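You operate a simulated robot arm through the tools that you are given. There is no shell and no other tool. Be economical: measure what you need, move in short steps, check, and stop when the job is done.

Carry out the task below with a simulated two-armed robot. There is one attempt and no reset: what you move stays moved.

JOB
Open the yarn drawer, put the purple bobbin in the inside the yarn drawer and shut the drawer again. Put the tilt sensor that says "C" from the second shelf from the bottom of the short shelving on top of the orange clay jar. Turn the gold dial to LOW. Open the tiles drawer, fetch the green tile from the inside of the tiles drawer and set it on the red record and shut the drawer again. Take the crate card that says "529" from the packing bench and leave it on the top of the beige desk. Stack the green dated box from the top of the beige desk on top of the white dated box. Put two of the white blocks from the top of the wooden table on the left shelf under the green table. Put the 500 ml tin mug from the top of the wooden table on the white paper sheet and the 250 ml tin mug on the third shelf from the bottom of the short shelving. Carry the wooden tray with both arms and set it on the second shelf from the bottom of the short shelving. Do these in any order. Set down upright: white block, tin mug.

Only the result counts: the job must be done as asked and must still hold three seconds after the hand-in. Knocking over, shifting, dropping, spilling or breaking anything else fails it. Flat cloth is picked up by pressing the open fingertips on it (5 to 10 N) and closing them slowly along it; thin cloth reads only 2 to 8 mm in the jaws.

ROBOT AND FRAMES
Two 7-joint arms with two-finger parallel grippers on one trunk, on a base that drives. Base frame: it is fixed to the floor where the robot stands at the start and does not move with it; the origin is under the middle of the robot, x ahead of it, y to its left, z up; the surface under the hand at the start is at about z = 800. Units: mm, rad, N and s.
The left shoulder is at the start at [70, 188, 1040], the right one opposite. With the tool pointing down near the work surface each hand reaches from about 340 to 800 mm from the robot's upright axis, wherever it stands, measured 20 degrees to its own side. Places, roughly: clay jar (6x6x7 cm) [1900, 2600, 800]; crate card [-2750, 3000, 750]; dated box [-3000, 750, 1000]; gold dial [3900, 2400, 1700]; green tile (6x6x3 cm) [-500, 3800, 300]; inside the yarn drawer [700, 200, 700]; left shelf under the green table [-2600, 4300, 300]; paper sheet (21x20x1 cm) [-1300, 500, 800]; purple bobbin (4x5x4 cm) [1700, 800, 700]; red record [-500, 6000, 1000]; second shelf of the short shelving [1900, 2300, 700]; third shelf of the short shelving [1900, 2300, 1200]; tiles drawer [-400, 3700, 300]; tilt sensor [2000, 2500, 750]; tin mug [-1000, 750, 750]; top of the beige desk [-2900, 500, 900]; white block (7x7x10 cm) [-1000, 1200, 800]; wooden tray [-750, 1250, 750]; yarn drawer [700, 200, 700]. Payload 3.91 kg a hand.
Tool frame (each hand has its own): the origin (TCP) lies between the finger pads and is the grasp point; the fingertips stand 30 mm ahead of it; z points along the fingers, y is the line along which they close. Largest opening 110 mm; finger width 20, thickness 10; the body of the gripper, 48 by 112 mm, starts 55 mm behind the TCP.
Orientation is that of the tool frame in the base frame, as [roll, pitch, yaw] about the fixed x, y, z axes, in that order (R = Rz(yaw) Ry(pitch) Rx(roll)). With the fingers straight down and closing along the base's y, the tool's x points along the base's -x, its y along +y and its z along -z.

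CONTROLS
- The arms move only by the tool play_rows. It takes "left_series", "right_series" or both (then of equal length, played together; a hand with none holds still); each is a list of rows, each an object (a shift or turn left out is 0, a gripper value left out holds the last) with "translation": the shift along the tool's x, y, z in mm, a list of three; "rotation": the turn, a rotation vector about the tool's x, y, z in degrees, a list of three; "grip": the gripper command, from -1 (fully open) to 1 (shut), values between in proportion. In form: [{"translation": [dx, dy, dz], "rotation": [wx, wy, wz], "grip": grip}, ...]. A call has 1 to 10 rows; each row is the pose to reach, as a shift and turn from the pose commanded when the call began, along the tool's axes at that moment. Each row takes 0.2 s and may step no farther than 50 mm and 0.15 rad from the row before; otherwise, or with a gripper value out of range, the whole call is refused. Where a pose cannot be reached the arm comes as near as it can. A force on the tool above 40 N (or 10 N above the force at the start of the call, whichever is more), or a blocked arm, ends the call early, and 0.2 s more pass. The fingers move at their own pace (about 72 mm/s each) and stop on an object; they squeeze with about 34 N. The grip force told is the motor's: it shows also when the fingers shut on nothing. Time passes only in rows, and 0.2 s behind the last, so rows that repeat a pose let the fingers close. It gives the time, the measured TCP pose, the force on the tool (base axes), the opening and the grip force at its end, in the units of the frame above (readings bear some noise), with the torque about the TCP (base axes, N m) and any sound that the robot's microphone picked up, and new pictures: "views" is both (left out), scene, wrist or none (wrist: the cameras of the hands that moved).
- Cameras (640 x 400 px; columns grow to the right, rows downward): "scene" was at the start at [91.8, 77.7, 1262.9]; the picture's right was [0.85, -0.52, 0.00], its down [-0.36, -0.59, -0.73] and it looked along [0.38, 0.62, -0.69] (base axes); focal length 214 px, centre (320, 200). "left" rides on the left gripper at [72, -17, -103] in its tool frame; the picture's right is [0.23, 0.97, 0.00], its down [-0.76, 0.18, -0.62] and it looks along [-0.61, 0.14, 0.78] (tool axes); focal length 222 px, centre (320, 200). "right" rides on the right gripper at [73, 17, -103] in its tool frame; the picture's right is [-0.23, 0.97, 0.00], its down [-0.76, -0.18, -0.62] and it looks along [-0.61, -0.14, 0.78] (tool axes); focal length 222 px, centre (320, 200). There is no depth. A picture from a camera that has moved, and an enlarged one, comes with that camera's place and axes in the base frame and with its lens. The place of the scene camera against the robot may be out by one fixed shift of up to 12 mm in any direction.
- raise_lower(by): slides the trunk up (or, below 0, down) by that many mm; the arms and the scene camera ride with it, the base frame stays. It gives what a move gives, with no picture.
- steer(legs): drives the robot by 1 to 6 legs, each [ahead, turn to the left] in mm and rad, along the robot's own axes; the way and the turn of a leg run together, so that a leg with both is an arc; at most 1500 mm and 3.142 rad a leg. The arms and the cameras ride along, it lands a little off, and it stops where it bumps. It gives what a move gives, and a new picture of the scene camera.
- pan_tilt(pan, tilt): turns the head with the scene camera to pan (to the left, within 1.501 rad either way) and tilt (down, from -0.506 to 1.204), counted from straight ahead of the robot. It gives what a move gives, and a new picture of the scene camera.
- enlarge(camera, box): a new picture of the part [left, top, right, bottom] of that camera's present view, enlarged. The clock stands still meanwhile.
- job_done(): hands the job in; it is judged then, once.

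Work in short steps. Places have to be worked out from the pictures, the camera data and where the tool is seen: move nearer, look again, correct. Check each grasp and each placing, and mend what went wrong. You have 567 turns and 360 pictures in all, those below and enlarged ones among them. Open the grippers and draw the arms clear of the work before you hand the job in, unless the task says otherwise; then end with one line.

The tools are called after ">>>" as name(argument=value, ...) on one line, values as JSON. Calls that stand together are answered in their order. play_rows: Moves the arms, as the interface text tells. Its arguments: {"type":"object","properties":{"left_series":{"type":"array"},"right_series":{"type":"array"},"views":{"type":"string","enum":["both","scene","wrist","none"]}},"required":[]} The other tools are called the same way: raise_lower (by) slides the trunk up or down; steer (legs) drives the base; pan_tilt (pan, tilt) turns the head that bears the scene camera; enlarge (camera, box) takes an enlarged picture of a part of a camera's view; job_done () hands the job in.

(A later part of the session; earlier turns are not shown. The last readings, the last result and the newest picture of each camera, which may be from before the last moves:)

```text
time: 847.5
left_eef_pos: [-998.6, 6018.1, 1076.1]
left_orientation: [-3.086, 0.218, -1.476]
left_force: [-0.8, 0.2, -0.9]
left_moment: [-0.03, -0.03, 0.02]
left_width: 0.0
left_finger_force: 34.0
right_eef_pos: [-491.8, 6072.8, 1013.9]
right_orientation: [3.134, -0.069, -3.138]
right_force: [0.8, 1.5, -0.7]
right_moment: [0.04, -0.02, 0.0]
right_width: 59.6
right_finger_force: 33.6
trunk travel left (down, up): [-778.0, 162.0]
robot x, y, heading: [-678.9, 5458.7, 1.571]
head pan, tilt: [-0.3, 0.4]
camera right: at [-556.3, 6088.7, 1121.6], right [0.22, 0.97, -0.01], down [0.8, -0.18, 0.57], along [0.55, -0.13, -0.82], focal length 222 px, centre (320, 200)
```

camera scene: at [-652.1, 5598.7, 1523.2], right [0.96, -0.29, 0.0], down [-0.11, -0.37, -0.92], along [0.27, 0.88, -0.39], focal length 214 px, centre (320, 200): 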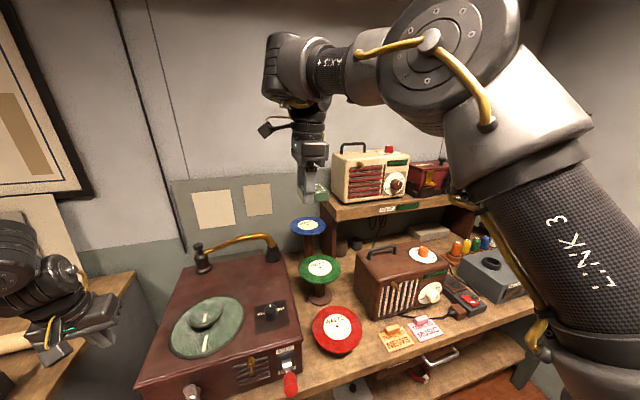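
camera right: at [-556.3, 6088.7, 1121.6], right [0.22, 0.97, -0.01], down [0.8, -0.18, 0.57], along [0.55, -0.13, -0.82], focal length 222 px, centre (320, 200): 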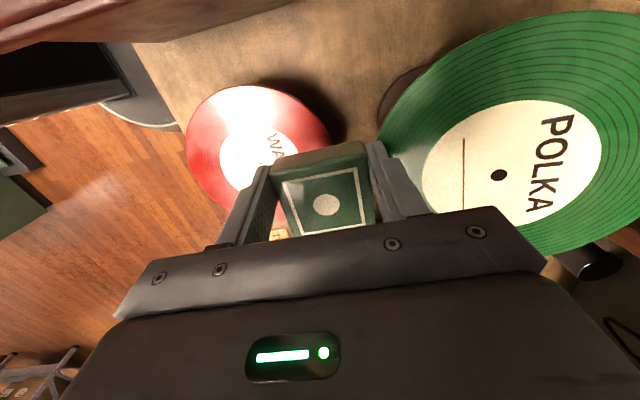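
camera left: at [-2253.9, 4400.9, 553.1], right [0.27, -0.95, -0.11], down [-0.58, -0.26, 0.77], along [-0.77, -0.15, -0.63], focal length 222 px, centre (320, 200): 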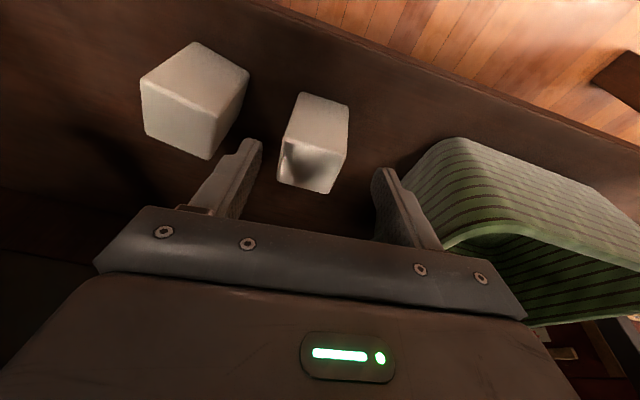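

I moved north by mistake of sign; the record's centre is ≈(−484, 6004). Shift −69 mm in y and lower toward it.

>>> play_rows(right_series=[{"translation": [4, -35, 0]}, {"translation": [8, -69, 0]}, {"translation": [8, -69, 35]}, {"translation": [8, -69, 60]}], views="wrist")

```text
time: 848.5
left_eef_pos: [-998.1, 6017.7, 1076.3]
left_orientation: [-3.084, 0.216, -1.475]
left_force: [0.5, -0.8, 0.2]
left_moment: [-0.01, 0.02, -0.01]
left_width: 0.2
left_finger_force: 33.5
right_eef_pos: [-501.6, 6006.5, 953.2]
right_orientation: [3.136, -0.068, -3.139]
right_force: [-0.6, 0.9, -2.0]
right_moment: [-0.02, 0.04, -0.02]
right_width: 59.5
right_finger_force: 34.0
trunk travel left (down, up): [-778.0, 162.0]
robot x, y, heading: [-679.8, 5454.5, 1.576]
head pan, tilt: [-0.3, 0.4]
camera right: at [-567.3, 6023.0, 1060.4], right [0.22, 0.97, -0.01], down [0.8, -0.18, 0.57], along [0.55, -0.13, -0.82], focal length 222 px, centre (320, 200)
```

right: 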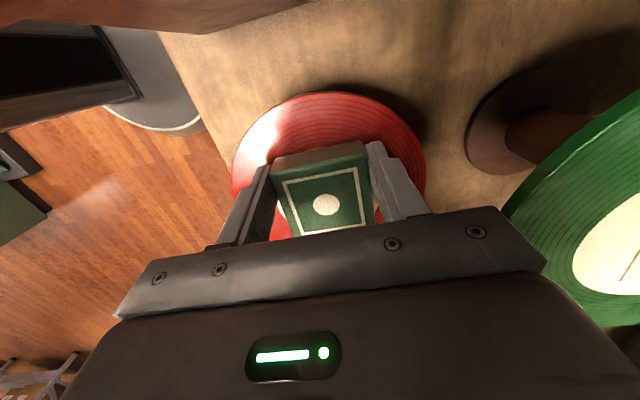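

Centred within ~12 mm. Shift 10 mm and lower finely to contact.

>>> play_rows(right_series=[{"translation": [-10, 3, 8]}, {"translation": [-10, 3, 16]}, {"translation": [-10, 3, 20]}, {"translation": [-10, 3, 23]}, {"translation": [-10, 3, 26]}], views="none")

>>> play_rows(right_series=[{"translation": [0, 0, 2]}, {"translation": [0, 0, 4]}], views="none")

```text
time: 849.1
left_eef_pos: [-998.5, 6013.7, 1078.2]
left_orientation: [-3.083, 0.22, -1.476]
left_force: [0.1, -0.7, 0.5]
left_moment: [-0.03, 0.03, -0.01]
left_width: 0.0
left_finger_force: 34.1
right_eef_pos: [-494.7, 6007.8, 946.7]
right_orientation: [3.126, -0.073, -3.137]
right_force: [-0.2, -13.0, 27.0]
right_moment: [-0.54, -0.57, -0.33]
right_width: 59.4
right_finger_force: 34.0
trunk travel left (down, up): [-778.0, 162.0]
robot x, y, heading: [-675.2, 5458.2, 1.575]
head pan, tilt: [-0.3, 0.4]
stopped in row 3 (right hand): the force on the tool passed its limit at 56 N (the readings are from after the stop); the commanded pose is now the measured one
```

```text
time: 849.6
left_eef_pos: [-997.9, 6014.3, 1077.2]
left_orientation: [-3.086, 0.22, -1.474]
left_force: [-0.2, 1.0, 0.0]
left_moment: [-0.05, 0.03, 0.03]
left_width: 0.0
left_finger_force: 34.1
right_eef_pos: [-493.6, 6010.9, 945.9]
right_orientation: [3.12, -0.074, -3.136]
right_force: [-0.6, -12.6, 29.3]
right_moment: [-0.77, -0.58, -0.24]
right_width: 59.1
right_finger_force: 33.9
trunk travel left (down, up): [-778.0, 162.0]
robot x, y, heading: [-677.9, 5462.3, 1.571]
head pan, tilt: [-0.3, 0.4]
stopped in row 2 (right hand): the force on the tool passed its limit at 44 N (the readings are from after the stop); the commanded pose is now the measured one
```

Contact at TCP z 946. Ease 3 mm, open, and rise.

>>> play_rows(right_series=[{"translation": [0, 0, -3]}, {"translation": [0, 0, -3], "grip": -0.2}, {"translation": [0, 0, -3], "grip": -0.4}, {"translation": [0, 0, -3], "grip": -0.4}, {"translation": [0, 0, -40]}, {"translation": [0, 0, -85]}, {"translation": [0, 0, -130]}], views="wrist")

```text
time: 851.2
left_eef_pos: [-999.0, 6017.2, 1076.4]
left_orientation: [-3.086, 0.218, -1.474]
left_force: [-0.7, -0.1, 0.5]
left_moment: [0.0, 0.0, 0.03]
left_width: 0.1
left_finger_force: 34.5
right_eef_pos: [-484.0, 6009.7, 1069.4]
right_orientation: [3.123, -0.071, -3.138]
right_force: [0.5, 0.4, 0.2]
right_moment: [0.02, 0.02, 0.05]
right_width: 77.1
right_finger_force: 0.0
trunk travel left (down, up): [-778.0, 162.0]
robot x, y, heading: [-679.2, 5457.2, 1.573]
head pan, tilt: [-0.3, 0.4]
camera right: at [-549.4, 6024.6, 1178.1], right [0.22, 0.97, 0.0], down [0.8, -0.19, 0.56], along [0.55, -0.13, -0.83], focal length 222 px, centre (320, 200)
```

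right: 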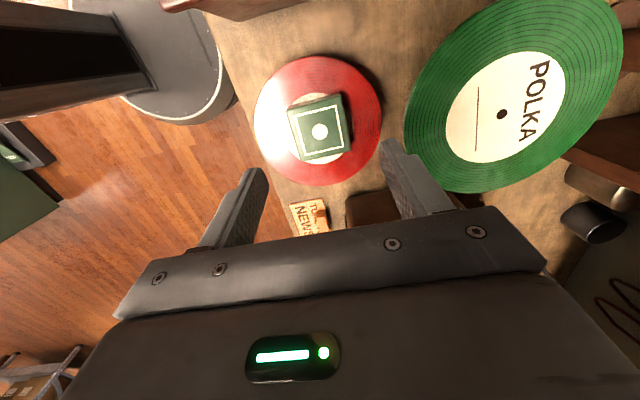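

The green tile sits on the red record. Now to the packing bench for the crate card: back off, drive there, face west.

>>> steer(legs=[[-400, 0], [0, 2.626], [1500, 0], [720, 0], [0, -1.06]])

>>> raise_lower(by=-170)

>>> pan_tilt(pan=0.0, tilt=0.5)

```text
time: 872.9
left_eef_pos: [-2330.3, 2808.3, 1075.8]
left_orientation: [-3.085, 0.22, 0.111]
left_force: [-0.4, 0.1, -0.2]
left_moment: [0.01, 0.01, 0.0]
left_width: 0.0
left_finger_force: 34.1
right_eef_pos: [-2330.8, 3322.0, 1070.1]
right_orientation: [3.122, -0.073, -1.552]
right_force: [0.2, -0.8, 0.1]
right_moment: [-0.01, -0.01, -0.01]
right_width: 76.9
right_finger_force: 0.1
trunk travel left (down, up): [-778.0, 162.0]
robot x, y, heading: [-1773.2, 3135.3, -3.121]
head pan, tilt: [-0.3, 0.4]
camera scene: at [-1914.7, 3168.1, 1522.7], right [0.28, 0.96, 0.0], down [0.37, -0.11, -0.92], along [-0.88, 0.26, -0.39], focal length 214 px, centre (320, 200)
```

scene: 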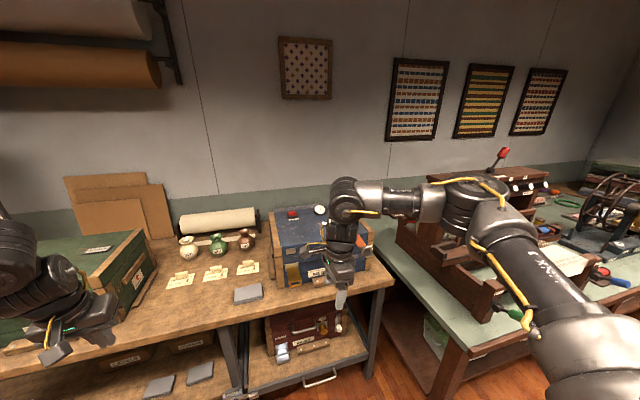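

```text
time: 874.8
left_eef_pos: [-2329.4, 2808.1, 906.5]
left_orientation: [-3.086, 0.218, 0.11]
left_force: [0.0, 0.2, 0.0]
left_moment: [0.02, 0.0, 0.0]
left_width: 0.0
left_finger_force: 33.8
right_eef_pos: [-2329.6, 3321.2, 900.2]
right_orientation: [3.121, -0.073, -1.552]
right_force: [0.3, -0.4, -0.4]
right_moment: [0.0, -0.01, 0.02]
right_width: 77.1
right_finger_force: 0.0
trunk travel left (down, up): [-608.0, 332.0]
robot x, y, heading: [-1771.8, 3134.9, -3.12]
head pan, tilt: [-0.3, 0.4]
```

```text
time: 875.6
left_eef_pos: [-2329.9, 2808.4, 906.0]
left_orientation: [-3.085, 0.219, 0.111]
left_force: [0.7, -0.7, 0.8]
left_moment: [-0.02, -0.02, -0.01]
left_width: 0.0
left_finger_force: 34.2
right_eef_pos: [-2331.0, 3323.5, 899.3]
right_orientation: [3.124, -0.073, -1.552]
right_force: [-0.3, 0.1, 0.1]
right_moment: [-0.02, 0.01, 0.0]
right_width: 76.9
right_finger_force: 0.0
trunk travel left (down, up): [-608.0, 332.0]
robot x, y, heading: [-1775.4, 3137.3, -3.126]
head pan, tilt: [0.0, 0.499]
camera scene: at [-1916.7, 3141.2, 1343.5], right [-0.02, 1.0, 0.0], down [0.48, 0.01, -0.88], along [-0.88, -0.01, -0.48], focal length 214 px, centre (320, 200)
```

scene: 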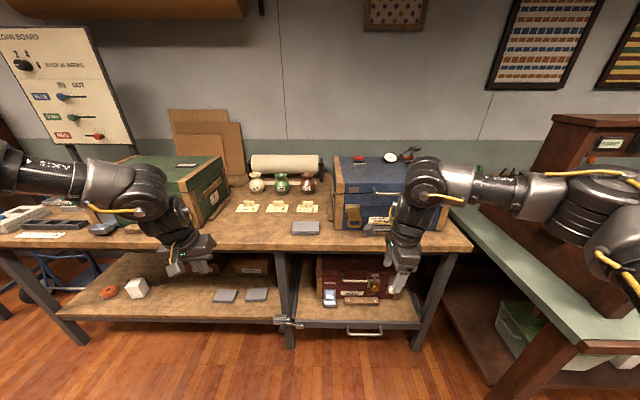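

Three tabbed cards lie on the bench; zoom to read them.

>>> enlarge(camera="scene", box=[225, 180, 335, 240])

```text
5.82 times, centred on (280, 210) of scene
camera zoom: at [-1916.7, 3141.2, 1343.5], right [-0.02, 1.0, 0.0], down [0.48, 0.01, -0.88], along [-0.88, -0.01, -0.48], focal length 1248 px, centre (553, 142)
```

zoom: 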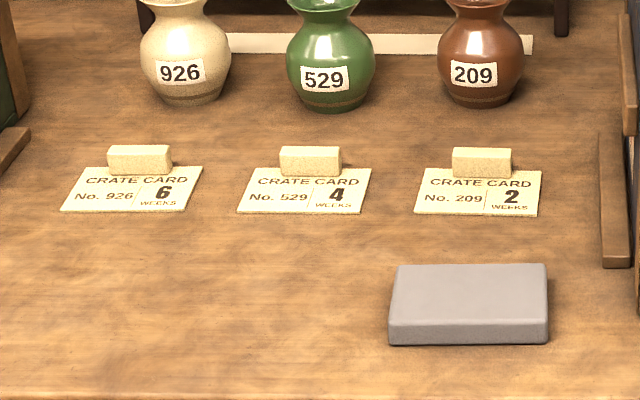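

Card 529 is the middle one with a tab at its back, around (−2840, 2927). I'll take it by the tab with the left hand: raise the trunk, drive in 390 mm.

>>> raise_lower(by=170)

>>> steer(legs=[[380, 0]])

>>> play_rows(left_series=[{"translation": [-20, -22, 20], "grip": -0.5}, {"translation": [-40, -44, 40]}, {"translation": [-60, -66, 60]}, {"translation": [-75, -88, 85]}, {"translation": [-90, -105, 115]}], views="wrist")

```text
time: 877.6
left_eef_pos: [-2330.7, 2809.3, 1077.4]
left_orientation: [-3.086, 0.219, 0.108]
left_force: [0.1, -0.4, 0.0]
left_moment: [0.02, -0.02, 0.0]
left_width: 0.0
left_finger_force: 33.7
right_eef_pos: [-2329.0, 3322.1, 1069.6]
right_orientation: [3.121, -0.072, -1.554]
right_force: [-0.2, 0.4, -0.3]
right_moment: [0.0, 0.02, 0.0]
right_width: 77.2
right_finger_force: 0.0
trunk travel left (down, up): [-778.0, 162.0]
robot x, y, heading: [-1771.5, 3132.8, -3.126]
head pan, tilt: [0.0, 0.499]
```

```text
time: 880.0
left_eef_pos: [-2708.6, 2803.0, 1076.5]
left_orientation: [-3.087, 0.218, 0.111]
left_force: [1.1, -0.1, 0.1]
left_moment: [0.0, -0.04, 0.01]
left_width: 0.3
left_finger_force: 34.0
right_eef_pos: [-2709.0, 3316.8, 1069.9]
right_orientation: [3.124, -0.075, -1.553]
right_force: [0.1, -0.3, -0.3]
right_moment: [0.0, -0.01, 0.0]
right_width: 76.7
right_finger_force: 0.2
trunk travel left (down, up): [-778.0, 162.0]
robot x, y, heading: [-2157.2, 3129.6, -3.123]
head pan, tilt: [0.0, 0.499]
camera scene: at [-2295.1, 3134.9, 1513.7], right [-0.02, 1.0, 0.0], down [0.48, 0.01, -0.88], along [-0.88, -0.01, -0.48], focal length 214 px, centre (320, 200)
```

scene: 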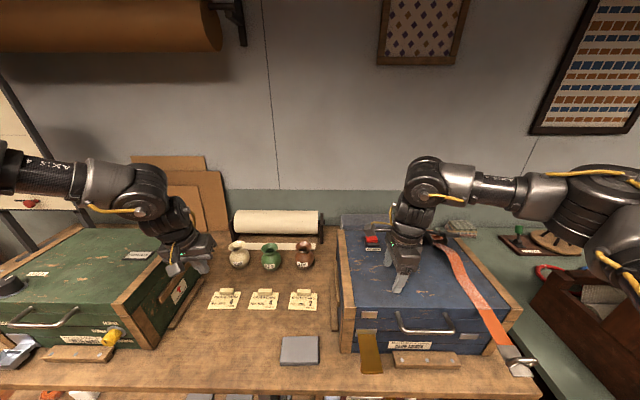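

```text
time: 881.2
left_eef_pos: [-2752.2, 2829.9, 1037.5]
left_orientation: [-3.084, 0.218, 0.111]
left_force: [0.0, 0.4, 0.0]
left_moment: [-0.03, 0.03, 0.01]
left_width: 82.6
left_finger_force: 0.0
left hand out of reach, approached as far as the arm can: row 2, 3, 4, 5
right_eef_pos: [-2708.9, 3315.8, 1070.1]
right_orientation: [3.123, -0.072, -1.554]
right_force: [0.0, -0.1, 0.0]
right_moment: [0.03, -0.03, 0.03]
right_width: 76.8
right_finger_force: 0.0
trunk travel left (down, up): [-778.0, 162.0]
robot x, y, heading: [-2152.6, 3129.4, -3.124]
head pan, tilt: [0.0, 0.499]
camera left: at [-2662.2, 2851.1, 1124.8], right [0.31, -0.94, -0.1], down [-0.58, -0.28, 0.76], along [-0.75, -0.18, -0.64], focal length 222 px, centre (320, 200)
```

left: 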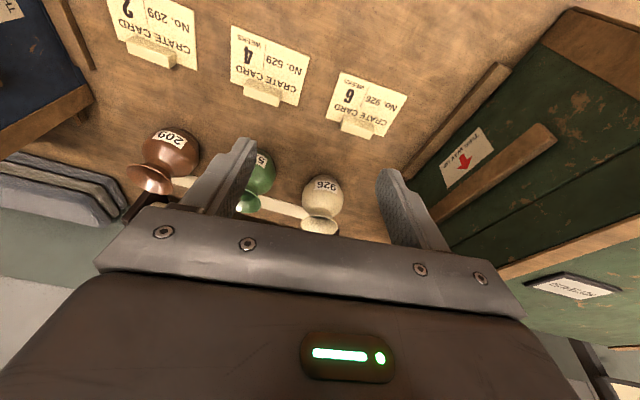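

Tab of card 529 at (−2841, 2918, ~808). Move the left hand over it and down part-way.

>>> play_rows(left_series=[{"translation": [-5, -14, 40], "grip": -0.35}, {"translation": [-10, -28, 80]}, {"translation": [-14, -42, 120]}, {"translation": [-19, -56, 150]}, {"translation": [-24, -70, 170]}, {"translation": [-28, -83, 185]}], views="wrist")

```text
time: 882.6
left_eef_pos: [-2726.1, 2815.7, 983.7]
left_orientation: [-3.085, 0.22, 0.109]
left_force: [-0.2, 0.0, 0.2]
left_moment: [0.0, 0.01, 0.01]
left_width: 74.2
left_finger_force: 0.0
left hand out of reach, approached as far as the arm can: row 1, 2, 3, 4, 5, 6
right_eef_pos: [-2708.9, 3315.8, 1069.7]
right_orientation: [3.122, -0.072, -1.554]
right_force: [-0.6, 0.4, 0.5]
right_moment: [0.0, -0.02, -0.01]
right_width: 77.1
right_finger_force: 0.1
trunk travel left (down, up): [-778.0, 162.0]
robot x, y, heading: [-2149.8, 3133.2, -3.123]
head pan, tilt: [0.0, 0.499]
camera left: at [-2635.3, 2835.9, 1070.7], right [0.31, -0.94, -0.1], down [-0.58, -0.28, 0.76], along [-0.75, -0.18, -0.64], focal length 222 px, centre (320, 200)
```

left: 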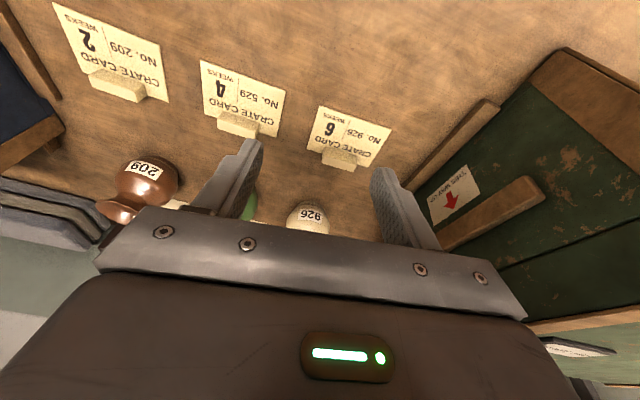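

The inward reach is limiting. Turn the base 0.21 rad right, which swings the left hand to about the right spot.

>>> steer(legs=[[0, -0.21]])

>>> play_rows(left_series=[{"translation": [-12, 5, 10], "rotation": [0, 0, -3]}, {"translation": [-24, 10, 20], "rotation": [0, 0, -6]}, {"translation": [-36, 15, 30], "rotation": [0, 0, -9]}, {"translation": [-48, 20, 40], "rotation": [0, 0, -11]}], views="wrist")

```text
time: 883.7
left_eef_pos: [-2780.5, 2942.5, 985.1]
left_orientation: [-3.084, 0.219, -0.104]
left_force: [-0.2, -0.2, 0.4]
left_moment: [-0.01, 0.01, 0.02]
left_width: 74.4
left_finger_force: 0.0
right_eef_pos: [-2655.8, 3429.9, 1069.1]
right_orientation: [3.124, -0.073, -1.766]
right_force: [0.6, -0.9, 0.0]
right_moment: [-0.02, 0.02, 0.01]
right_width: 76.8
right_finger_force: 0.0
trunk travel left (down, up): [-778.0, 162.0]
robot x, y, heading: [-2155.7, 3130.3, 2.943]
head pan, tilt: [0.0, 0.499]
camera scene: at [-2293.8, 3164.7, 1513.5], right [0.19, 0.98, 0.0], down [0.47, -0.09, -0.88], along [-0.86, 0.17, -0.48], focal length 214 px, centre (320, 200)
```

scene: 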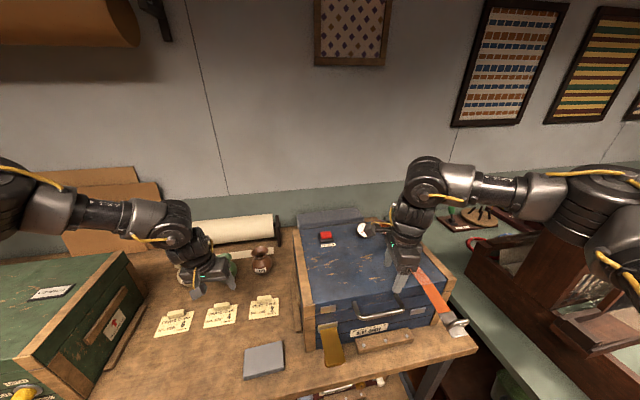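

```text
time: 884.7
left_eef_pos: [-2813.1, 2910.4, 977.2]
left_orientation: [-3.042, 0.203, 0.092]
left_force: [0.1, 0.1, 0.3]
left_moment: [0.01, -0.01, -0.03]
left_width: 74.4
left_finger_force: 0.1
left hand out of reach, approached as far as the arm can: row 1, 2, 3, 4
right_eef_pos: [-2657.3, 3429.0, 1069.0]
right_orientation: [3.122, -0.072, -1.767]
right_force: [-0.3, -0.1, 0.5]
right_moment: [-0.01, -0.01, -0.01]
right_width: 76.9
right_finger_force: 0.1
trunk travel left (down, up): [-778.0, 162.0]
robot x, y, heading: [-2155.3, 3132.7, 2.948]
head pan, tilt: [0.0, 0.499]
camera left: at [-2723.0, 2925.0, 1066.0], right [0.29, -0.95, -0.14], down [-0.6, -0.3, 0.74], along [-0.74, -0.13, -0.65], focal length 222 px, centre (320, 200)
```

left: 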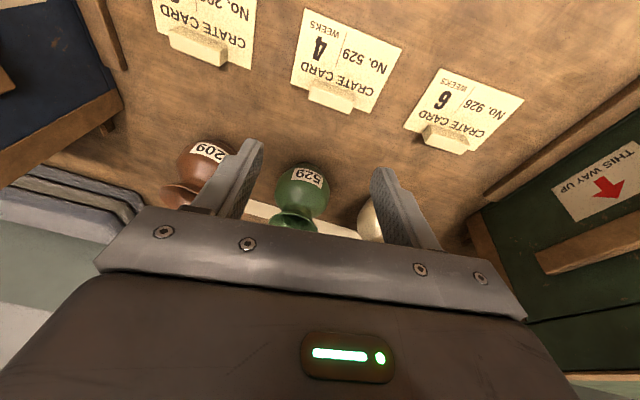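

Aligned with the tab. Descend to it.

>>> play_rows(left_series=[{"translation": [3, 2, 40]}, {"translation": [5, 4, 80]}, {"translation": [7, 6, 115]}, {"translation": [9, 7, 145]}], views="wrist")

```text
time: 885.7
left_eef_pos: [-2792.5, 2874.5, 935.3]
left_orientation: [-3.041, 0.203, 0.094]
left_force: [-0.3, -0.8, -0.6]
left_moment: [0.01, -0.01, -0.01]
left_width: 74.6
left_finger_force: 0.1
left hand out of reach, approached as far as the arm can: row 1, 2, 3, 4
right_eef_pos: [-2656.4, 3429.2, 1070.6]
right_orientation: [3.122, -0.074, -1.767]
right_force: [-0.7, -1.1, -0.6]
right_moment: [0.01, -0.03, 0.0]
right_width: 76.9
right_finger_force: 0.1
trunk travel left (down, up): [-778.0, 162.0]
robot x, y, heading: [-2155.4, 3127.9, 2.948]
head pan, tilt: [0.0, 0.499]
camera left: at [-2701.8, 2889.5, 1023.6], right [0.29, -0.95, -0.14], down [-0.6, -0.29, 0.74], along [-0.75, -0.13, -0.65], focal length 222 px, centre (320, 200)
```

left: 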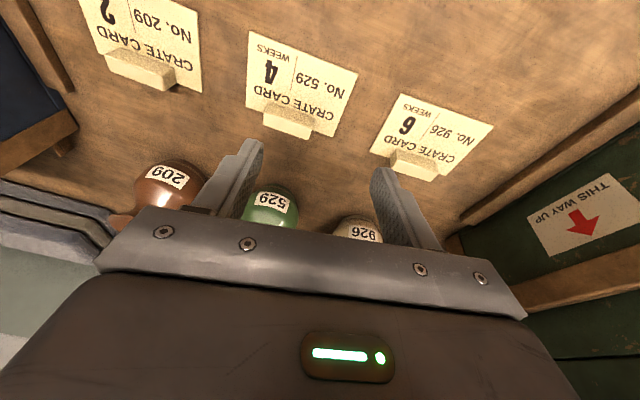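

The shoulder is too high for this. I retract the right hand from above the suitcase, raise the left a bit, and lower the trunk 150 mm.

>>> play_rows(left_series=[{"translation": [0, 0, -20]}, {"translation": [0, 0, -40]}, {"translation": [0, 0, -60]}, {"translation": [0, 0, -80]}, {"translation": [0, 0, -80]}], right_series=[{"translation": [0, -42, 0]}, {"translation": [0, -84, 0]}, {"translation": [0, -126, 0]}, {"translation": [0, -168, 0]}, {"translation": [0, -205, 0]}], views="none")

>>> raise_lower(by=-150)

```text
time: 886.9
left_eef_pos: [-2767.9, 2862.7, 1015.2]
left_orientation: [-3.04, 0.204, 0.091]
left_force: [0.6, 0.1, -0.5]
left_moment: [0.0, 0.02, 0.0]
left_width: 74.3
left_finger_force: 0.0
right_eef_pos: [-2465.1, 3388.7, 1064.0]
right_orientation: [3.122, -0.071, -1.768]
right_force: [-0.4, 0.1, -0.5]
right_moment: [0.0, 0.02, 0.01]
right_width: 77.0
right_finger_force: 0.1
right hand out of reach, approached as far as the arm can: row 5
trunk travel left (down, up): [-778.0, 162.0]
robot x, y, heading: [-2156.1, 3131.0, 2.944]
head pan, tilt: [0.0, 0.499]
```

```text
time: 888.7
left_eef_pos: [-2769.1, 2864.9, 865.3]
left_orientation: [-3.043, 0.206, 0.092]
left_force: [1.1, 0.4, 1.6]
left_moment: [-0.04, -0.03, 0.01]
left_width: 74.5
left_finger_force: 0.1
right_eef_pos: [-2466.9, 3391.2, 914.9]
right_orientation: [3.122, -0.074, -1.765]
right_force: [-0.5, -0.4, -0.1]
right_moment: [0.01, 0.0, -0.01]
right_width: 77.0
right_finger_force: 0.0
trunk travel left (down, up): [-628.0, 312.0]
robot x, y, heading: [-2152.6, 3131.8, 2.941]
head pan, tilt: [0.0, 0.499]
```

>>> play_rows(left_series=[{"translation": [-15, -14, 5]}, {"translation": [-30, -28, 12]}, {"translation": [-45, -42, 20]}, {"translation": [-60, -55, 28]}], views="wrist")

```text
time: 889.7
left_eef_pos: [-2836.5, 2915.4, 857.2]
left_orientation: [-3.042, 0.202, 0.093]
left_force: [0.1, -0.2, 0.2]
left_moment: [0.01, -0.03, 0.03]
left_width: 74.3
left_finger_force: 0.0
right_eef_pos: [-2467.2, 3390.9, 913.3]
right_orientation: [3.124, -0.073, -1.766]
right_force: [0.1, -0.7, 0.9]
right_moment: [0.01, -0.04, -0.01]
right_width: 77.2
right_finger_force: 0.1
trunk travel left (down, up): [-628.0, 312.0]
robot x, y, heading: [-2153.0, 3131.2, 2.945]
head pan, tilt: [0.0, 0.499]
camera left: at [-2744.9, 2931.0, 945.0], right [0.29, -0.95, -0.14], down [-0.6, -0.3, 0.74], along [-0.75, -0.13, -0.65], focal length 222 px, centre (320, 200)
```

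left: 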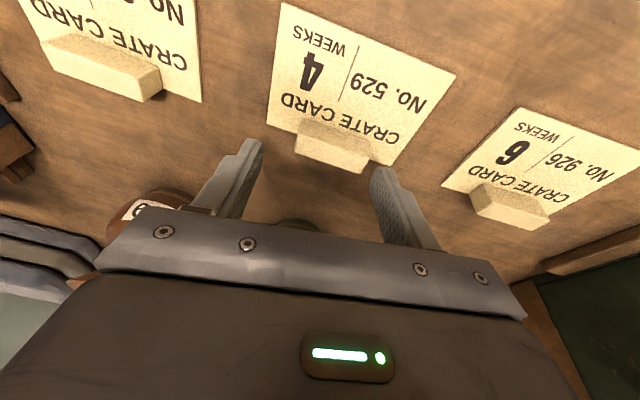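

>>> play_rows(left_series=[{"translation": [0, 3, 20]}, {"translation": [1, 5, 36]}, {"translation": [1, 6, 44]}, {"translation": [1, 6, 44], "grip": 0.1}, {"translation": [1, 6, 44], "grip": 1}, {"translation": [1, 6, 44]}, {"translation": [1, 6, 44]}], views="wrist")

```text
time: 891.3
left_eef_pos: [-2825.4, 2903.3, 838.0]
left_orientation: [-3.043, 0.21, 0.092]
left_force: [-6.6, 11.7, 30.2]
left_moment: [-0.1, 0.16, -0.1]
left_width: 50.1
left_finger_force: 34.1
left hand out of reach, approached as far as the arm can: row 1, 2, 3, 4, 5, 6, 7
right_eef_pos: [-2465.0, 3392.1, 913.9]
right_orientation: [3.121, -0.076, -1.767]
right_force: [-0.2, -0.3, -0.2]
right_moment: [0.0, -0.01, -0.06]
right_width: 77.4
right_finger_force: 0.0
trunk travel left (down, up): [-628.0, 312.0]
robot x, y, heading: [-2153.1, 3131.7, 2.942]
head pan, tilt: [0.0, 0.499]
camera left: at [-2735.1, 2919.0, 924.5], right [0.29, -0.95, -0.14], down [-0.59, -0.29, 0.75], along [-0.75, -0.13, -0.65], focal length 222 px, centre (320, 200)
```

left: 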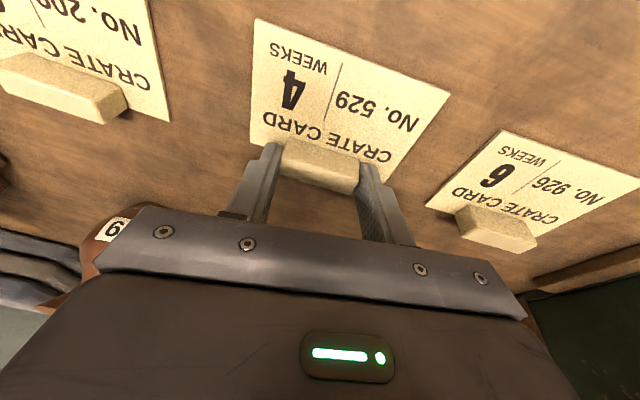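

Tab gripped (50.1 mm). Lift with the trunk and check.

>>> raise_lower(by=80)

>>> enlarge(camera="left", box=[0, 0, 640, 400])

```text
time: 892.5
left_eef_pos: [-2825.9, 2900.3, 912.5]
left_orientation: [-3.044, 0.204, 0.091]
left_force: [-0.1, 0.6, -0.7]
left_moment: [-0.01, -0.01, -0.02]
left_width: 49.3
left_finger_force: 33.8
right_eef_pos: [-2467.8, 3391.3, 994.2]
right_orientation: [3.122, -0.073, -1.766]
right_force: [0.5, 0.5, 0.2]
right_moment: [-0.03, 0.0, 0.03]
right_width: 77.0
right_finger_force: 0.1
trunk travel left (down, up): [-708.0, 232.0]
robot x, y, heading: [-2152.7, 3130.5, 2.949]
head pan, tilt: [0.0, 0.499]
```

```text
1.00 times, centred on (320, 200) of left (not enlarged: the box is as wide or as high as the picture)
camera zoom: at [-2736.2, 2916.0, 1000.9], right [0.29, -0.95, -0.14], down [-0.6, -0.29, 0.74], along [-0.75, -0.13, -0.65], focal length 222 px, centre (320, 200)
```

zoom: 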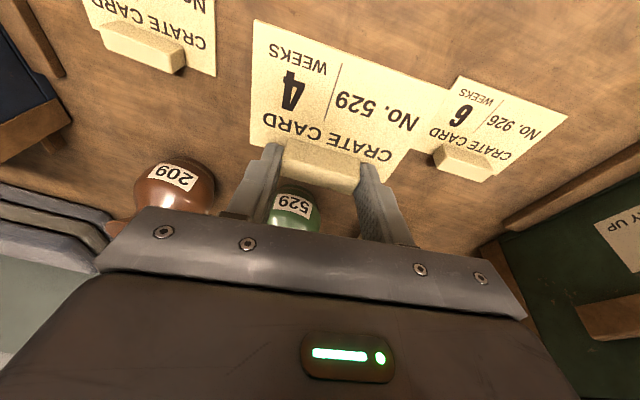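

Card 529 is held. Raise the trunk and drive to the beige desk at (−2900, 500).

>>> raise_lower(by=150)

>>> steer(legs=[[-300, 0], [0, 1.763], [1500, 0], [880, 0], [0, -1.571], [300, 0]])

>>> pan_tilt(pan=-0.1, tilt=0.6)

```text
time: 894.2
left_eef_pos: [-2827.7, 2901.3, 1062.3]
left_orientation: [-3.041, 0.203, 0.094]
left_force: [-0.4, 0.1, -0.9]
left_moment: [-0.03, -0.01, 0.01]
left_width: 48.8
left_finger_force: 34.2
right_eef_pos: [-2467.8, 3390.3, 1143.1]
right_orientation: [3.123, -0.073, -1.766]
right_force: [-1.0, 0.1, -0.2]
right_moment: [-0.01, 0.01, 0.0]
right_width: 77.1
right_finger_force: 0.0
trunk travel left (down, up): [-858.0, 82.0]
robot x, y, heading: [-2155.0, 3132.2, 2.943]
head pan, tilt: [0.0, 0.499]
```

```text
time: 917.4
left_eef_pos: [-2676.7, 324.3, 1064.4]
left_orientation: [-3.04, 0.206, 0.292]
left_force: [0.1, 0.4, 0.4]
left_moment: [0.01, 0.0, -0.01]
left_width: 48.4
left_finger_force: 34.1
right_eef_pos: [-2419.4, 875.0, 1145.0]
right_orientation: [3.119, -0.071, -1.567]
right_force: [0.7, 0.1, -0.7]
right_moment: [-0.02, -0.02, 0.0]
right_width: 76.9
right_finger_force: 0.1
trunk travel left (down, up): [-858.0, 82.0]
robot x, y, heading: [-2061.7, 683.1, -3.14]
head pan, tilt: [0.0, 0.499]
camera scene: at [-2202.9, 687.8, 1593.8], right [0.0, 1.0, 0.0], down [0.48, 0.0, -0.88], along [-0.88, 0.0, -0.48], focal length 214 px, centre (320, 200)
```

scene: 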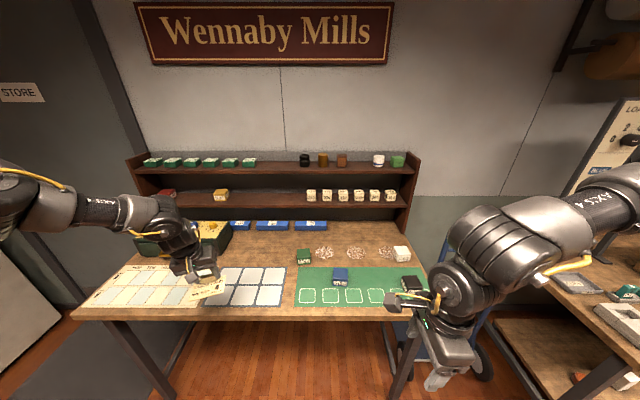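

```text
time: 918.1
left_eef_pos: [-2677.2, 323.9, 1061.8]
left_orientation: [-3.042, 0.203, 0.292]
left_force: [0.1, 0.1, 0.3]
left_moment: [0.0, 0.0, 0.02]
left_width: 48.5
left_finger_force: 33.9
right_eef_pos: [-2421.0, 875.3, 1143.0]
right_orientation: [3.122, -0.071, -1.567]
right_force: [0.1, -0.5, 0.9]
right_moment: [0.02, 0.02, -0.02]
right_width: 76.8
right_finger_force: 0.0
trunk travel left (down, up): [-858.0, 82.0]
robot x, y, heading: [-2065.6, 683.4, -3.136]
head pan, tilt: [-0.099, 0.6]
camera scene: at [-2202.4, 697.0, 1584.5], right [0.1, 1.0, 0.0], down [0.56, -0.05, -0.83], along [-0.82, 0.08, -0.56], focal length 214 px, centre (320, 200)
```

scene: 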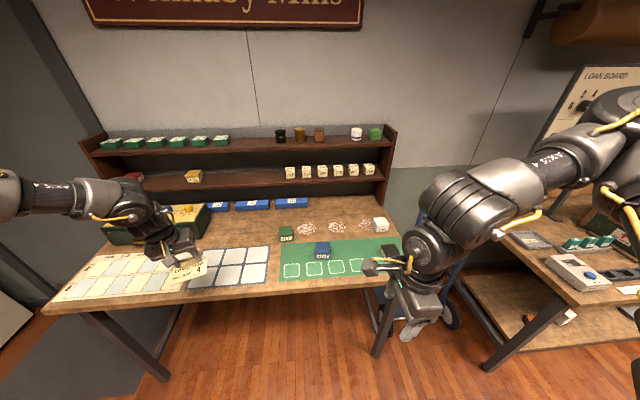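

I see small boxes: green, blue and white on the desk. Zoom.

>>> enlarge(camera="scene", box=[150, 180, 430, 310])

```text
2.29 times, centred on (290, 245) of scene
camera zoom: at [-2202.4, 697.0, 1584.5], right [0.1, 1.0, 0.0], down [0.56, -0.05, -0.83], along [-0.82, 0.08, -0.56], focal length 490 px, centre (389, 97)
```

zoom: 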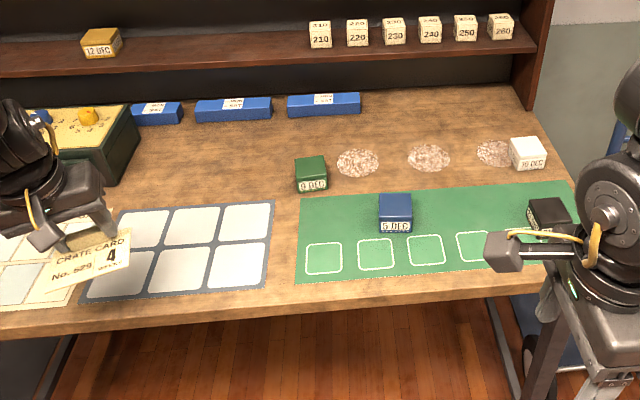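

Boxes: green “9 DEC” and white “15 DEC”. First the card: I'll lay it on bare wood around (−2985, 440). Raise the right hand, drive in 200 mm, lower the trunk 80 mm.

>>> play_rows(right_series=[{"translation": [0, 0, -40], "grip": -0.3}, {"translation": [0, 0, -80]}, {"translation": [0, 0, -110]}], views="none")

>>> steer(legs=[[200, 0]])

>>> raise_lower(by=-70)

>>> play_rows(left_series=[{"translation": [-20, -25, 0]}, {"translation": [-40, -50, 0]}, {"translation": [-60, -75, 0]}, {"translation": [-80, -90, 0]}, {"translation": [-100, -100, 0]}], views="wrist")

```text
time: 918.9
left_eef_pos: [-2678.7, 324.6, 1062.2]
left_orientation: [-3.044, 0.204, 0.291]
left_force: [0.8, 0.1, -0.4]
left_moment: [-0.02, 0.02, 0.01]
left_width: 48.4
left_finger_force: 33.9
right_eef_pos: [-2420.8, 883.6, 1254.5]
right_orientation: [3.125, -0.072, -1.57]
right_force: [-0.7, 0.1, -0.6]
right_moment: [0.0, -0.03, 0.01]
right_width: 71.4
right_finger_force: 0.1
trunk travel left (down, up): [-858.0, 82.0]
robot x, y, heading: [-2060.6, 678.1, -3.138]
head pan, tilt: [-0.099, 0.6]
```

```text
time: 920.5
left_eef_pos: [-2869.4, 321.5, 1064.0]
left_orientation: [-3.041, 0.207, 0.291]
left_force: [0.8, -0.4, -0.2]
left_moment: [0.01, 0.03, -0.02]
left_width: 48.4
left_finger_force: 34.0
right_eef_pos: [-2612.1, 882.7, 1255.4]
right_orientation: [3.12, -0.071, -1.566]
right_force: [0.8, -0.3, -0.6]
right_moment: [-0.02, 0.0, 0.01]
right_width: 71.4
right_finger_force: 0.1
trunk travel left (down, up): [-858.0, 82.0]
robot x, y, heading: [-2259.1, 679.2, -3.142]
head pan, tilt: [-0.099, 0.6]
camera scene: at [-2394.0, 696.3, 1584.9], right [0.1, 1.0, 0.0], down [0.56, -0.05, -0.83], along [-0.82, 0.08, -0.56], focal length 214 px, centre (320, 200)
```

scene: 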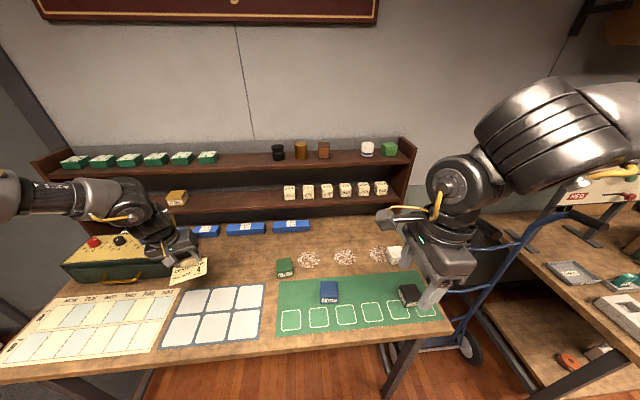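

```text
time: 921.5
left_eef_pos: [-2872.7, 324.2, 993.5]
left_orientation: [-3.042, 0.203, 0.291]
left_force: [0.2, -0.5, 0.2]
left_moment: [-0.01, 0.02, -0.04]
left_width: 48.3
left_finger_force: 33.6
right_eef_pos: [-2616.1, 881.2, 1184.9]
right_orientation: [3.121, -0.07, -1.568]
right_force: [-0.2, -0.5, 1.4]
right_moment: [0.04, 0.05, 0.01]
right_width: 72.0
right_finger_force: 0.0
trunk travel left (down, up): [-788.0, 152.0]
robot x, y, heading: [-2259.5, 684.4, -3.143]
head pan, tilt: [-0.099, 0.6]
```

```text
time: 922.7
left_eef_pos: [-2897.5, 343.1, 1055.6]
left_orientation: [-3.041, 0.205, 0.292]
left_force: [0.1, 0.1, -0.4]
left_moment: [0.0, -0.01, 0.02]
left_width: 48.3
left_finger_force: 34.3
left hand out of reach, approached as far as the arm can: row 1, 2, 3, 4, 5
right_eef_pos: [-2615.7, 882.7, 1185.2]
right_orientation: [3.122, -0.072, -1.566]
right_force: [-0.1, -0.4, -0.4]
right_moment: [-0.01, -0.02, -0.01]
right_width: 71.5
right_finger_force: 0.0
trunk travel left (down, up): [-788.0, 152.0]
robot x, y, heading: [-2259.9, 680.9, -3.14]
head pan, tilt: [-0.099, 0.6]
camera left: at [-2812.3, 376.2, 1143.0], right [0.47, -0.87, -0.14], down [-0.53, -0.41, 0.74], along [-0.71, -0.28, -0.65], focal length 222 px, centre (320, 200)
```

left: 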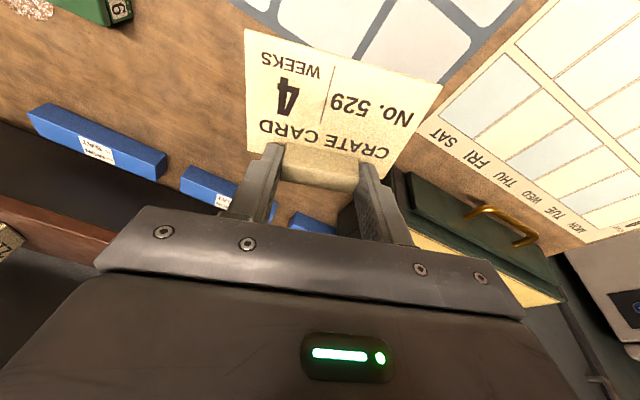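

Turn the base 0.15 rad right to swing the card over the free wood, then lower the trunk.

>>> steer(legs=[[0, -0.15]])

>>> raise_lower(by=-70)

>>> enlarge(camera="left", box=[0, 0, 640, 400])

```text
time: 923.8
left_eef_pos: [-2941.1, 441.1, 1054.2]
left_orientation: [-3.039, 0.203, 0.144]
left_force: [-0.1, -0.4, -1.2]
left_moment: [0.0, 0.03, -0.01]
left_width: 48.6
left_finger_force: 34.2
right_eef_pos: [-2581.1, 931.2, 1183.9]
right_orientation: [3.122, -0.072, -1.717]
right_force: [0.5, 0.5, -0.8]
right_moment: [-0.01, 0.01, 0.01]
right_width: 71.5
right_finger_force: 0.0
trunk travel left (down, up): [-788.0, 152.0]
robot x, y, heading: [-2259.5, 681.0, 2.996]
head pan, tilt: [-0.099, 0.6]
camera scene: at [-2395.5, 714.5, 1514.4], right [0.24, 0.97, 0.0], down [0.55, -0.14, -0.83], along [-0.8, 0.2, -0.56], focal length 214 px, centre (320, 200)
```

scene: 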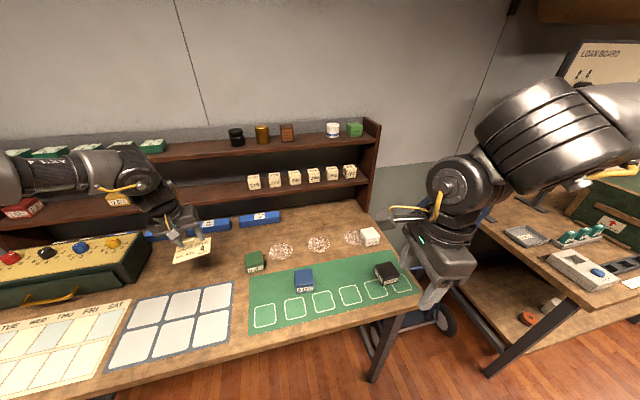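

```text
time: 924.8
left_eef_pos: [-2941.1, 441.5, 984.8]
left_orientation: [-3.04, 0.204, 0.142]
left_force: [0.2, -0.3, -1.2]
left_moment: [0.01, 0.02, 0.02]
left_width: 48.3
left_finger_force: 33.5
right_eef_pos: [-2583.0, 932.9, 1113.8]
right_orientation: [3.122, -0.071, -1.715]
right_force: [0.5, -0.3, 0.0]
right_moment: [0.0, 0.02, 0.02]
right_width: 71.4
right_finger_force: 0.2
trunk travel left (down, up): [-718.0, 222.0]
robot x, y, heading: [-2260.3, 677.3, 2.994]
head pan, tilt: [-0.099, 0.6]
```

```text
1.00 times, centred on (320, 200) of left (not enlarged: the box is as wide or as high as the picture)
camera zoom: at [-2851.5, 460.8, 1072.8], right [0.34, -0.93, -0.14], down [-0.58, -0.33, 0.74], along [-0.74, -0.17, -0.65], focal length 222 px, centre (320, 200)
```

zoom: 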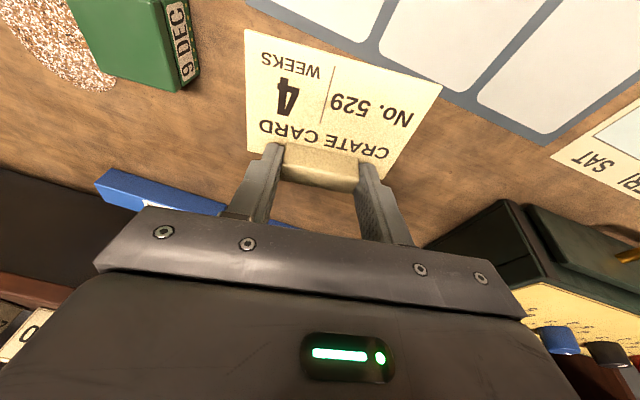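

Move 35 mm deeper so the card clears the printed grid, then lower to contact.

>>> steer(legs=[[35, 0]])

>>> raise_lower(by=-30)

>>> raise_lower(by=-10)

```text
time: 925.7
left_eef_pos: [-2967.9, 445.4, 989.7]
left_orientation: [-3.038, 0.213, 0.144]
left_force: [0.7, -0.7, 0.5]
left_moment: [0.03, 0.04, 0.01]
left_width: 48.5
left_finger_force: 34.2
right_eef_pos: [-2607.2, 935.9, 1117.9]
right_orientation: [3.113, -0.076, -1.716]
right_force: [0.5, 0.1, 0.8]
right_moment: [0.0, 0.08, -0.01]
right_width: 71.6
right_finger_force: 0.1
trunk travel left (down, up): [-718.0, 222.0]
robot x, y, heading: [-2292.7, 686.9, 2.998]
head pan, tilt: [-0.099, 0.6]
camera scene: at [-2418.4, 720.2, 1445.7], right [0.24, 0.97, 0.0], down [0.54, -0.14, -0.83], along [-0.8, 0.2, -0.56], focal length 214 px, centre (320, 200)
```

scene: 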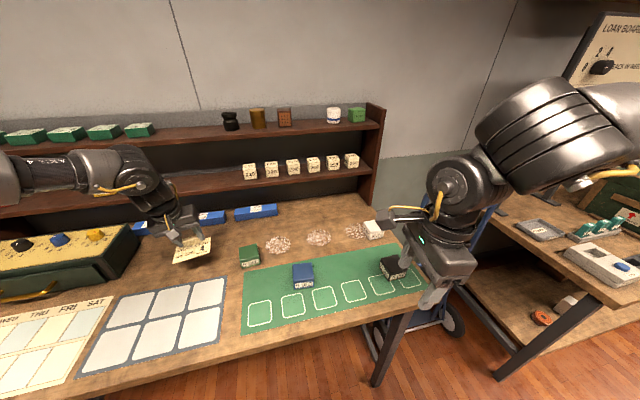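

```text
time: 926.4
left_eef_pos: [-2975.8, 446.0, 953.9]
left_orientation: [-3.04, 0.205, 0.143]
left_force: [0.0, -0.3, 0.0]
left_moment: [0.02, -0.01, 0.01]
left_width: 48.7
left_finger_force: 34.6
right_eef_pos: [-2615.5, 938.7, 1085.1]
right_orientation: [3.122, -0.073, -1.716]
right_force: [-0.5, -0.4, 0.3]
right_moment: [0.02, 0.01, -0.05]
right_width: 71.7
right_finger_force: 0.1
trunk travel left (down, up): [-688.0, 252.0]
robot x, y, heading: [-2287.6, 686.1, 2.998]
head pan, tilt: [-0.099, 0.6]
```

```text
time: 927.0
left_eef_pos: [-2974.0, 446.5, 944.4]
left_orientation: [-3.04, 0.207, 0.142]
left_force: [-0.1, -0.2, -0.5]
left_moment: [0.04, 0.04, -0.01]
left_width: 48.4
left_finger_force: 33.9
right_eef_pos: [-2614.8, 938.2, 1075.3]
right_orientation: [3.125, -0.073, -1.715]
right_force: [0.1, -0.1, -0.5]
right_moment: [0.01, -0.01, -0.04]
right_width: 71.5
right_finger_force: 0.0
trunk travel left (down, up): [-678.0, 262.0]
robot x, y, heading: [-2289.6, 686.5, 2.995]
head pan, tilt: [-0.099, 0.6]
```

>>> raise_lower(by=-12)

>>> raise_lower(by=-10)

>>> raise_lower(by=-10)

```text
time: 927.6
left_eef_pos: [-2975.4, 446.4, 933.2]
left_orientation: [-3.039, 0.208, 0.144]
left_force: [0.2, -0.7, 0.3]
left_moment: [-0.01, -0.02, -0.04]
left_width: 48.5
left_finger_force: 34.4
right_eef_pos: [-2615.8, 936.8, 1063.4]
right_orientation: [3.119, -0.072, -1.714]
right_force: [0.4, 0.3, 0.3]
right_moment: [0.02, 0.02, 0.01]
right_width: 71.7
right_finger_force: 0.0
trunk travel left (down, up): [-666.0, 274.0]
robot x, y, heading: [-2290.8, 686.8, 2.996]
head pan, tilt: [-0.099, 0.6]
```

```text
time: 928.2
left_eef_pos: [-2974.7, 446.7, 922.5]
left_orientation: [-3.039, 0.206, 0.144]
left_force: [-0.2, 0.9, 0.0]
left_moment: [0.04, 0.0, 0.01]
left_width: 48.6
left_finger_force: 34.2
right_eef_pos: [-2614.2, 937.9, 1054.2]
right_orientation: [3.121, -0.073, -1.715]
right_force: [-0.3, -0.5, -0.5]
right_moment: [-0.01, 0.0, -0.02]
right_width: 71.6
right_finger_force: 0.0
trunk travel left (down, up): [-656.0, 284.0]
robot x, y, heading: [-2290.8, 688.2, 2.995]
head pan, tilt: [-0.099, 0.6]
```

```text
time: 928.8
left_eef_pos: [-2973.3, 446.5, 912.6]
left_orientation: [-3.041, 0.207, 0.144]
left_force: [0.9, -0.1, -0.3]
left_moment: [0.02, 0.0, 0.0]
left_width: 48.2
left_finger_force: 33.7
right_eef_pos: [-2614.2, 937.3, 1043.2]
right_orientation: [3.121, -0.074, -1.716]
right_force: [0.2, 0.8, -0.1]
right_moment: [0.07, 0.02, -0.02]
right_width: 71.5
right_finger_force: 0.0
trunk travel left (down, up): [-646.0, 294.0]
robot x, y, heading: [-2290.2, 682.5, 2.996]
head pan, tilt: [-0.099, 0.6]
```

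>>> enlarge(camera="left", box=[0, 0, 640, 400])

```text
1.00 times, centred on (320, 200) of left (not enlarged: the box is as wide or as high as the picture)
camera zoom: at [-2884.8, 466.2, 1001.4], right [0.34, -0.93, -0.14], down [-0.58, -0.33, 0.74], along [-0.74, -0.17, -0.65], focal length 222 px, centre (320, 200)
```

zoom: 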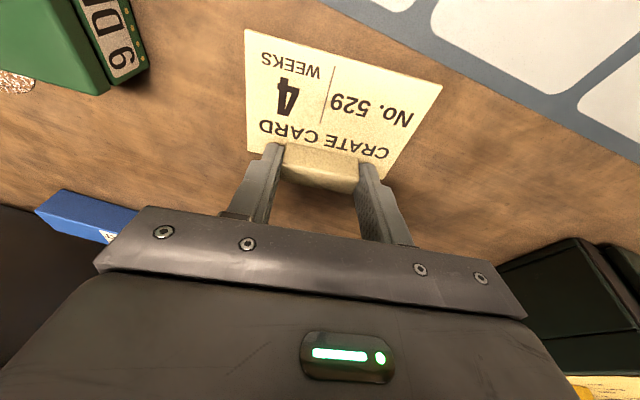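

>>> raise_lower(by=-15)

>>> raise_lower(by=-10)

>>> raise_lower(by=-10)

```text
time: 929.4
left_eef_pos: [-2974.9, 446.5, 900.5]
left_orientation: [-3.038, 0.211, 0.141]
left_force: [-1.3, 0.7, 12.8]
left_moment: [-0.58, -0.01, -0.01]
left_width: 48.6
left_finger_force: 33.8
right_eef_pos: [-2613.9, 938.2, 1028.4]
right_orientation: [3.12, -0.072, -1.716]
right_force: [0.7, 0.2, 0.5]
right_moment: [0.03, 0.02, 0.01]
right_width: 71.2
right_finger_force: 0.0
trunk travel left (down, up): [-631.0, 309.0]
robot x, y, heading: [-2293.7, 687.0, 2.994]
head pan, tilt: [-0.099, 0.6]
```

```text
time: 929.9
left_eef_pos: [-2974.9, 448.6, 895.9]
left_orientation: [-3.038, 0.219, 0.147]
left_force: [7.7, 1.9, 18.6]
left_moment: [-0.79, -0.79, 0.38]
left_width: 49.9
left_finger_force: 33.8
right_eef_pos: [-2614.2, 938.3, 1019.3]
right_orientation: [3.12, -0.073, -1.714]
right_force: [0.2, -0.1, -1.0]
right_moment: [0.02, -0.03, -0.02]
right_width: 71.3
right_finger_force: 0.1
trunk travel left (down, up): [-622.0, 318.0]
robot x, y, heading: [-2291.9, 686.6, 2.998]
head pan, tilt: [-0.099, 0.6]
stopped: the force on the tool passed its limit at 42 N (the readings are from after the stop); the commanded pose is now the measured one
```

```text
time: 930.3
left_eef_pos: [-2977.6, 447.3, 896.4]
left_orientation: [-3.034, 0.227, 0.146]
left_force: [10.3, 0.8, 23.2]
left_moment: [-1.03, -0.93, 0.42]
left_width: 49.6
left_finger_force: 33.7
right_eef_pos: [-2612.6, 938.9, 1013.2]
right_orientation: [3.118, -0.073, -1.714]
right_force: [-0.8, -0.1, -0.1]
right_moment: [0.01, -0.02, 0.02]
right_width: 71.4
right_finger_force: 0.0
trunk travel left (down, up): [-617.0, 323.0]
robot x, y, heading: [-2292.5, 684.4, 2.999]
head pan, tilt: [-0.099, 0.6]
stopped: the force on the tool passed its limit at 45 N (the readings are from after the stop); the commanded pose is now the measured one
```

Contact; desk at z≈855. Relieve a little, open, and rise.

>>> raise_lower(by=8)

>>> play_rows(left_series=[{"grip": 0}, {"grip": -0.3}, {"grip": -0.3}, {"translation": [0, 0, -30]}, {"translation": [0, 0, -75]}, {"translation": [0, 0, -120]}], views="wrist")

```text
time: 930.9
left_eef_pos: [-2978.7, 446.2, 900.1]
left_orientation: [-3.037, 0.22, 0.148]
left_force: [-0.6, -0.9, -0.4]
left_moment: [0.01, -0.03, 0.01]
left_width: 49.5
left_finger_force: 34.2
right_eef_pos: [-2614.9, 937.6, 1021.2]
right_orientation: [3.121, -0.074, -1.713]
right_force: [0.2, -0.5, 0.7]
right_moment: [-0.03, 0.05, -0.01]
right_width: 71.2
right_finger_force: 0.1
trunk travel left (down, up): [-625.0, 315.0]
robot x, y, heading: [-2289.9, 684.9, 2.997]
head pan, tilt: [-0.099, 0.6]
```

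```text
time: 932.3
left_eef_pos: [-2948.3, 441.1, 1015.8]
left_orientation: [-3.036, 0.224, 0.146]
left_force: [1.3, -0.1, -0.8]
left_moment: [0.01, 0.0, 0.01]
left_width: 71.6
left_finger_force: 0.0
right_eef_pos: [-2614.2, 938.6, 1022.2]
right_orientation: [3.12, -0.073, -1.712]
right_force: [0.5, -0.5, 0.6]
right_moment: [-0.01, 0.01, -0.03]
right_width: 71.5
right_finger_force: 0.0
trunk travel left (down, up): [-625.0, 315.0]
robot x, y, heading: [-2290.5, 685.8, 2.991]
head pan, tilt: [-0.099, 0.6]
camera left: at [-2856.8, 459.9, 1102.2], right [0.34, -0.93, -0.15], down [-0.57, -0.33, 0.75], along [-0.75, -0.17, -0.64], focal length 222 px, centre (320, 200)
```

left: 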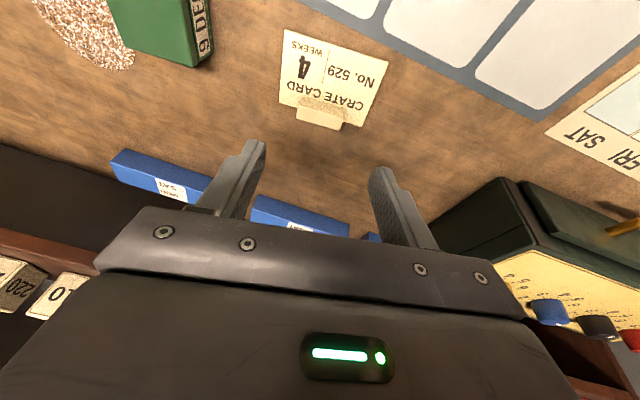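

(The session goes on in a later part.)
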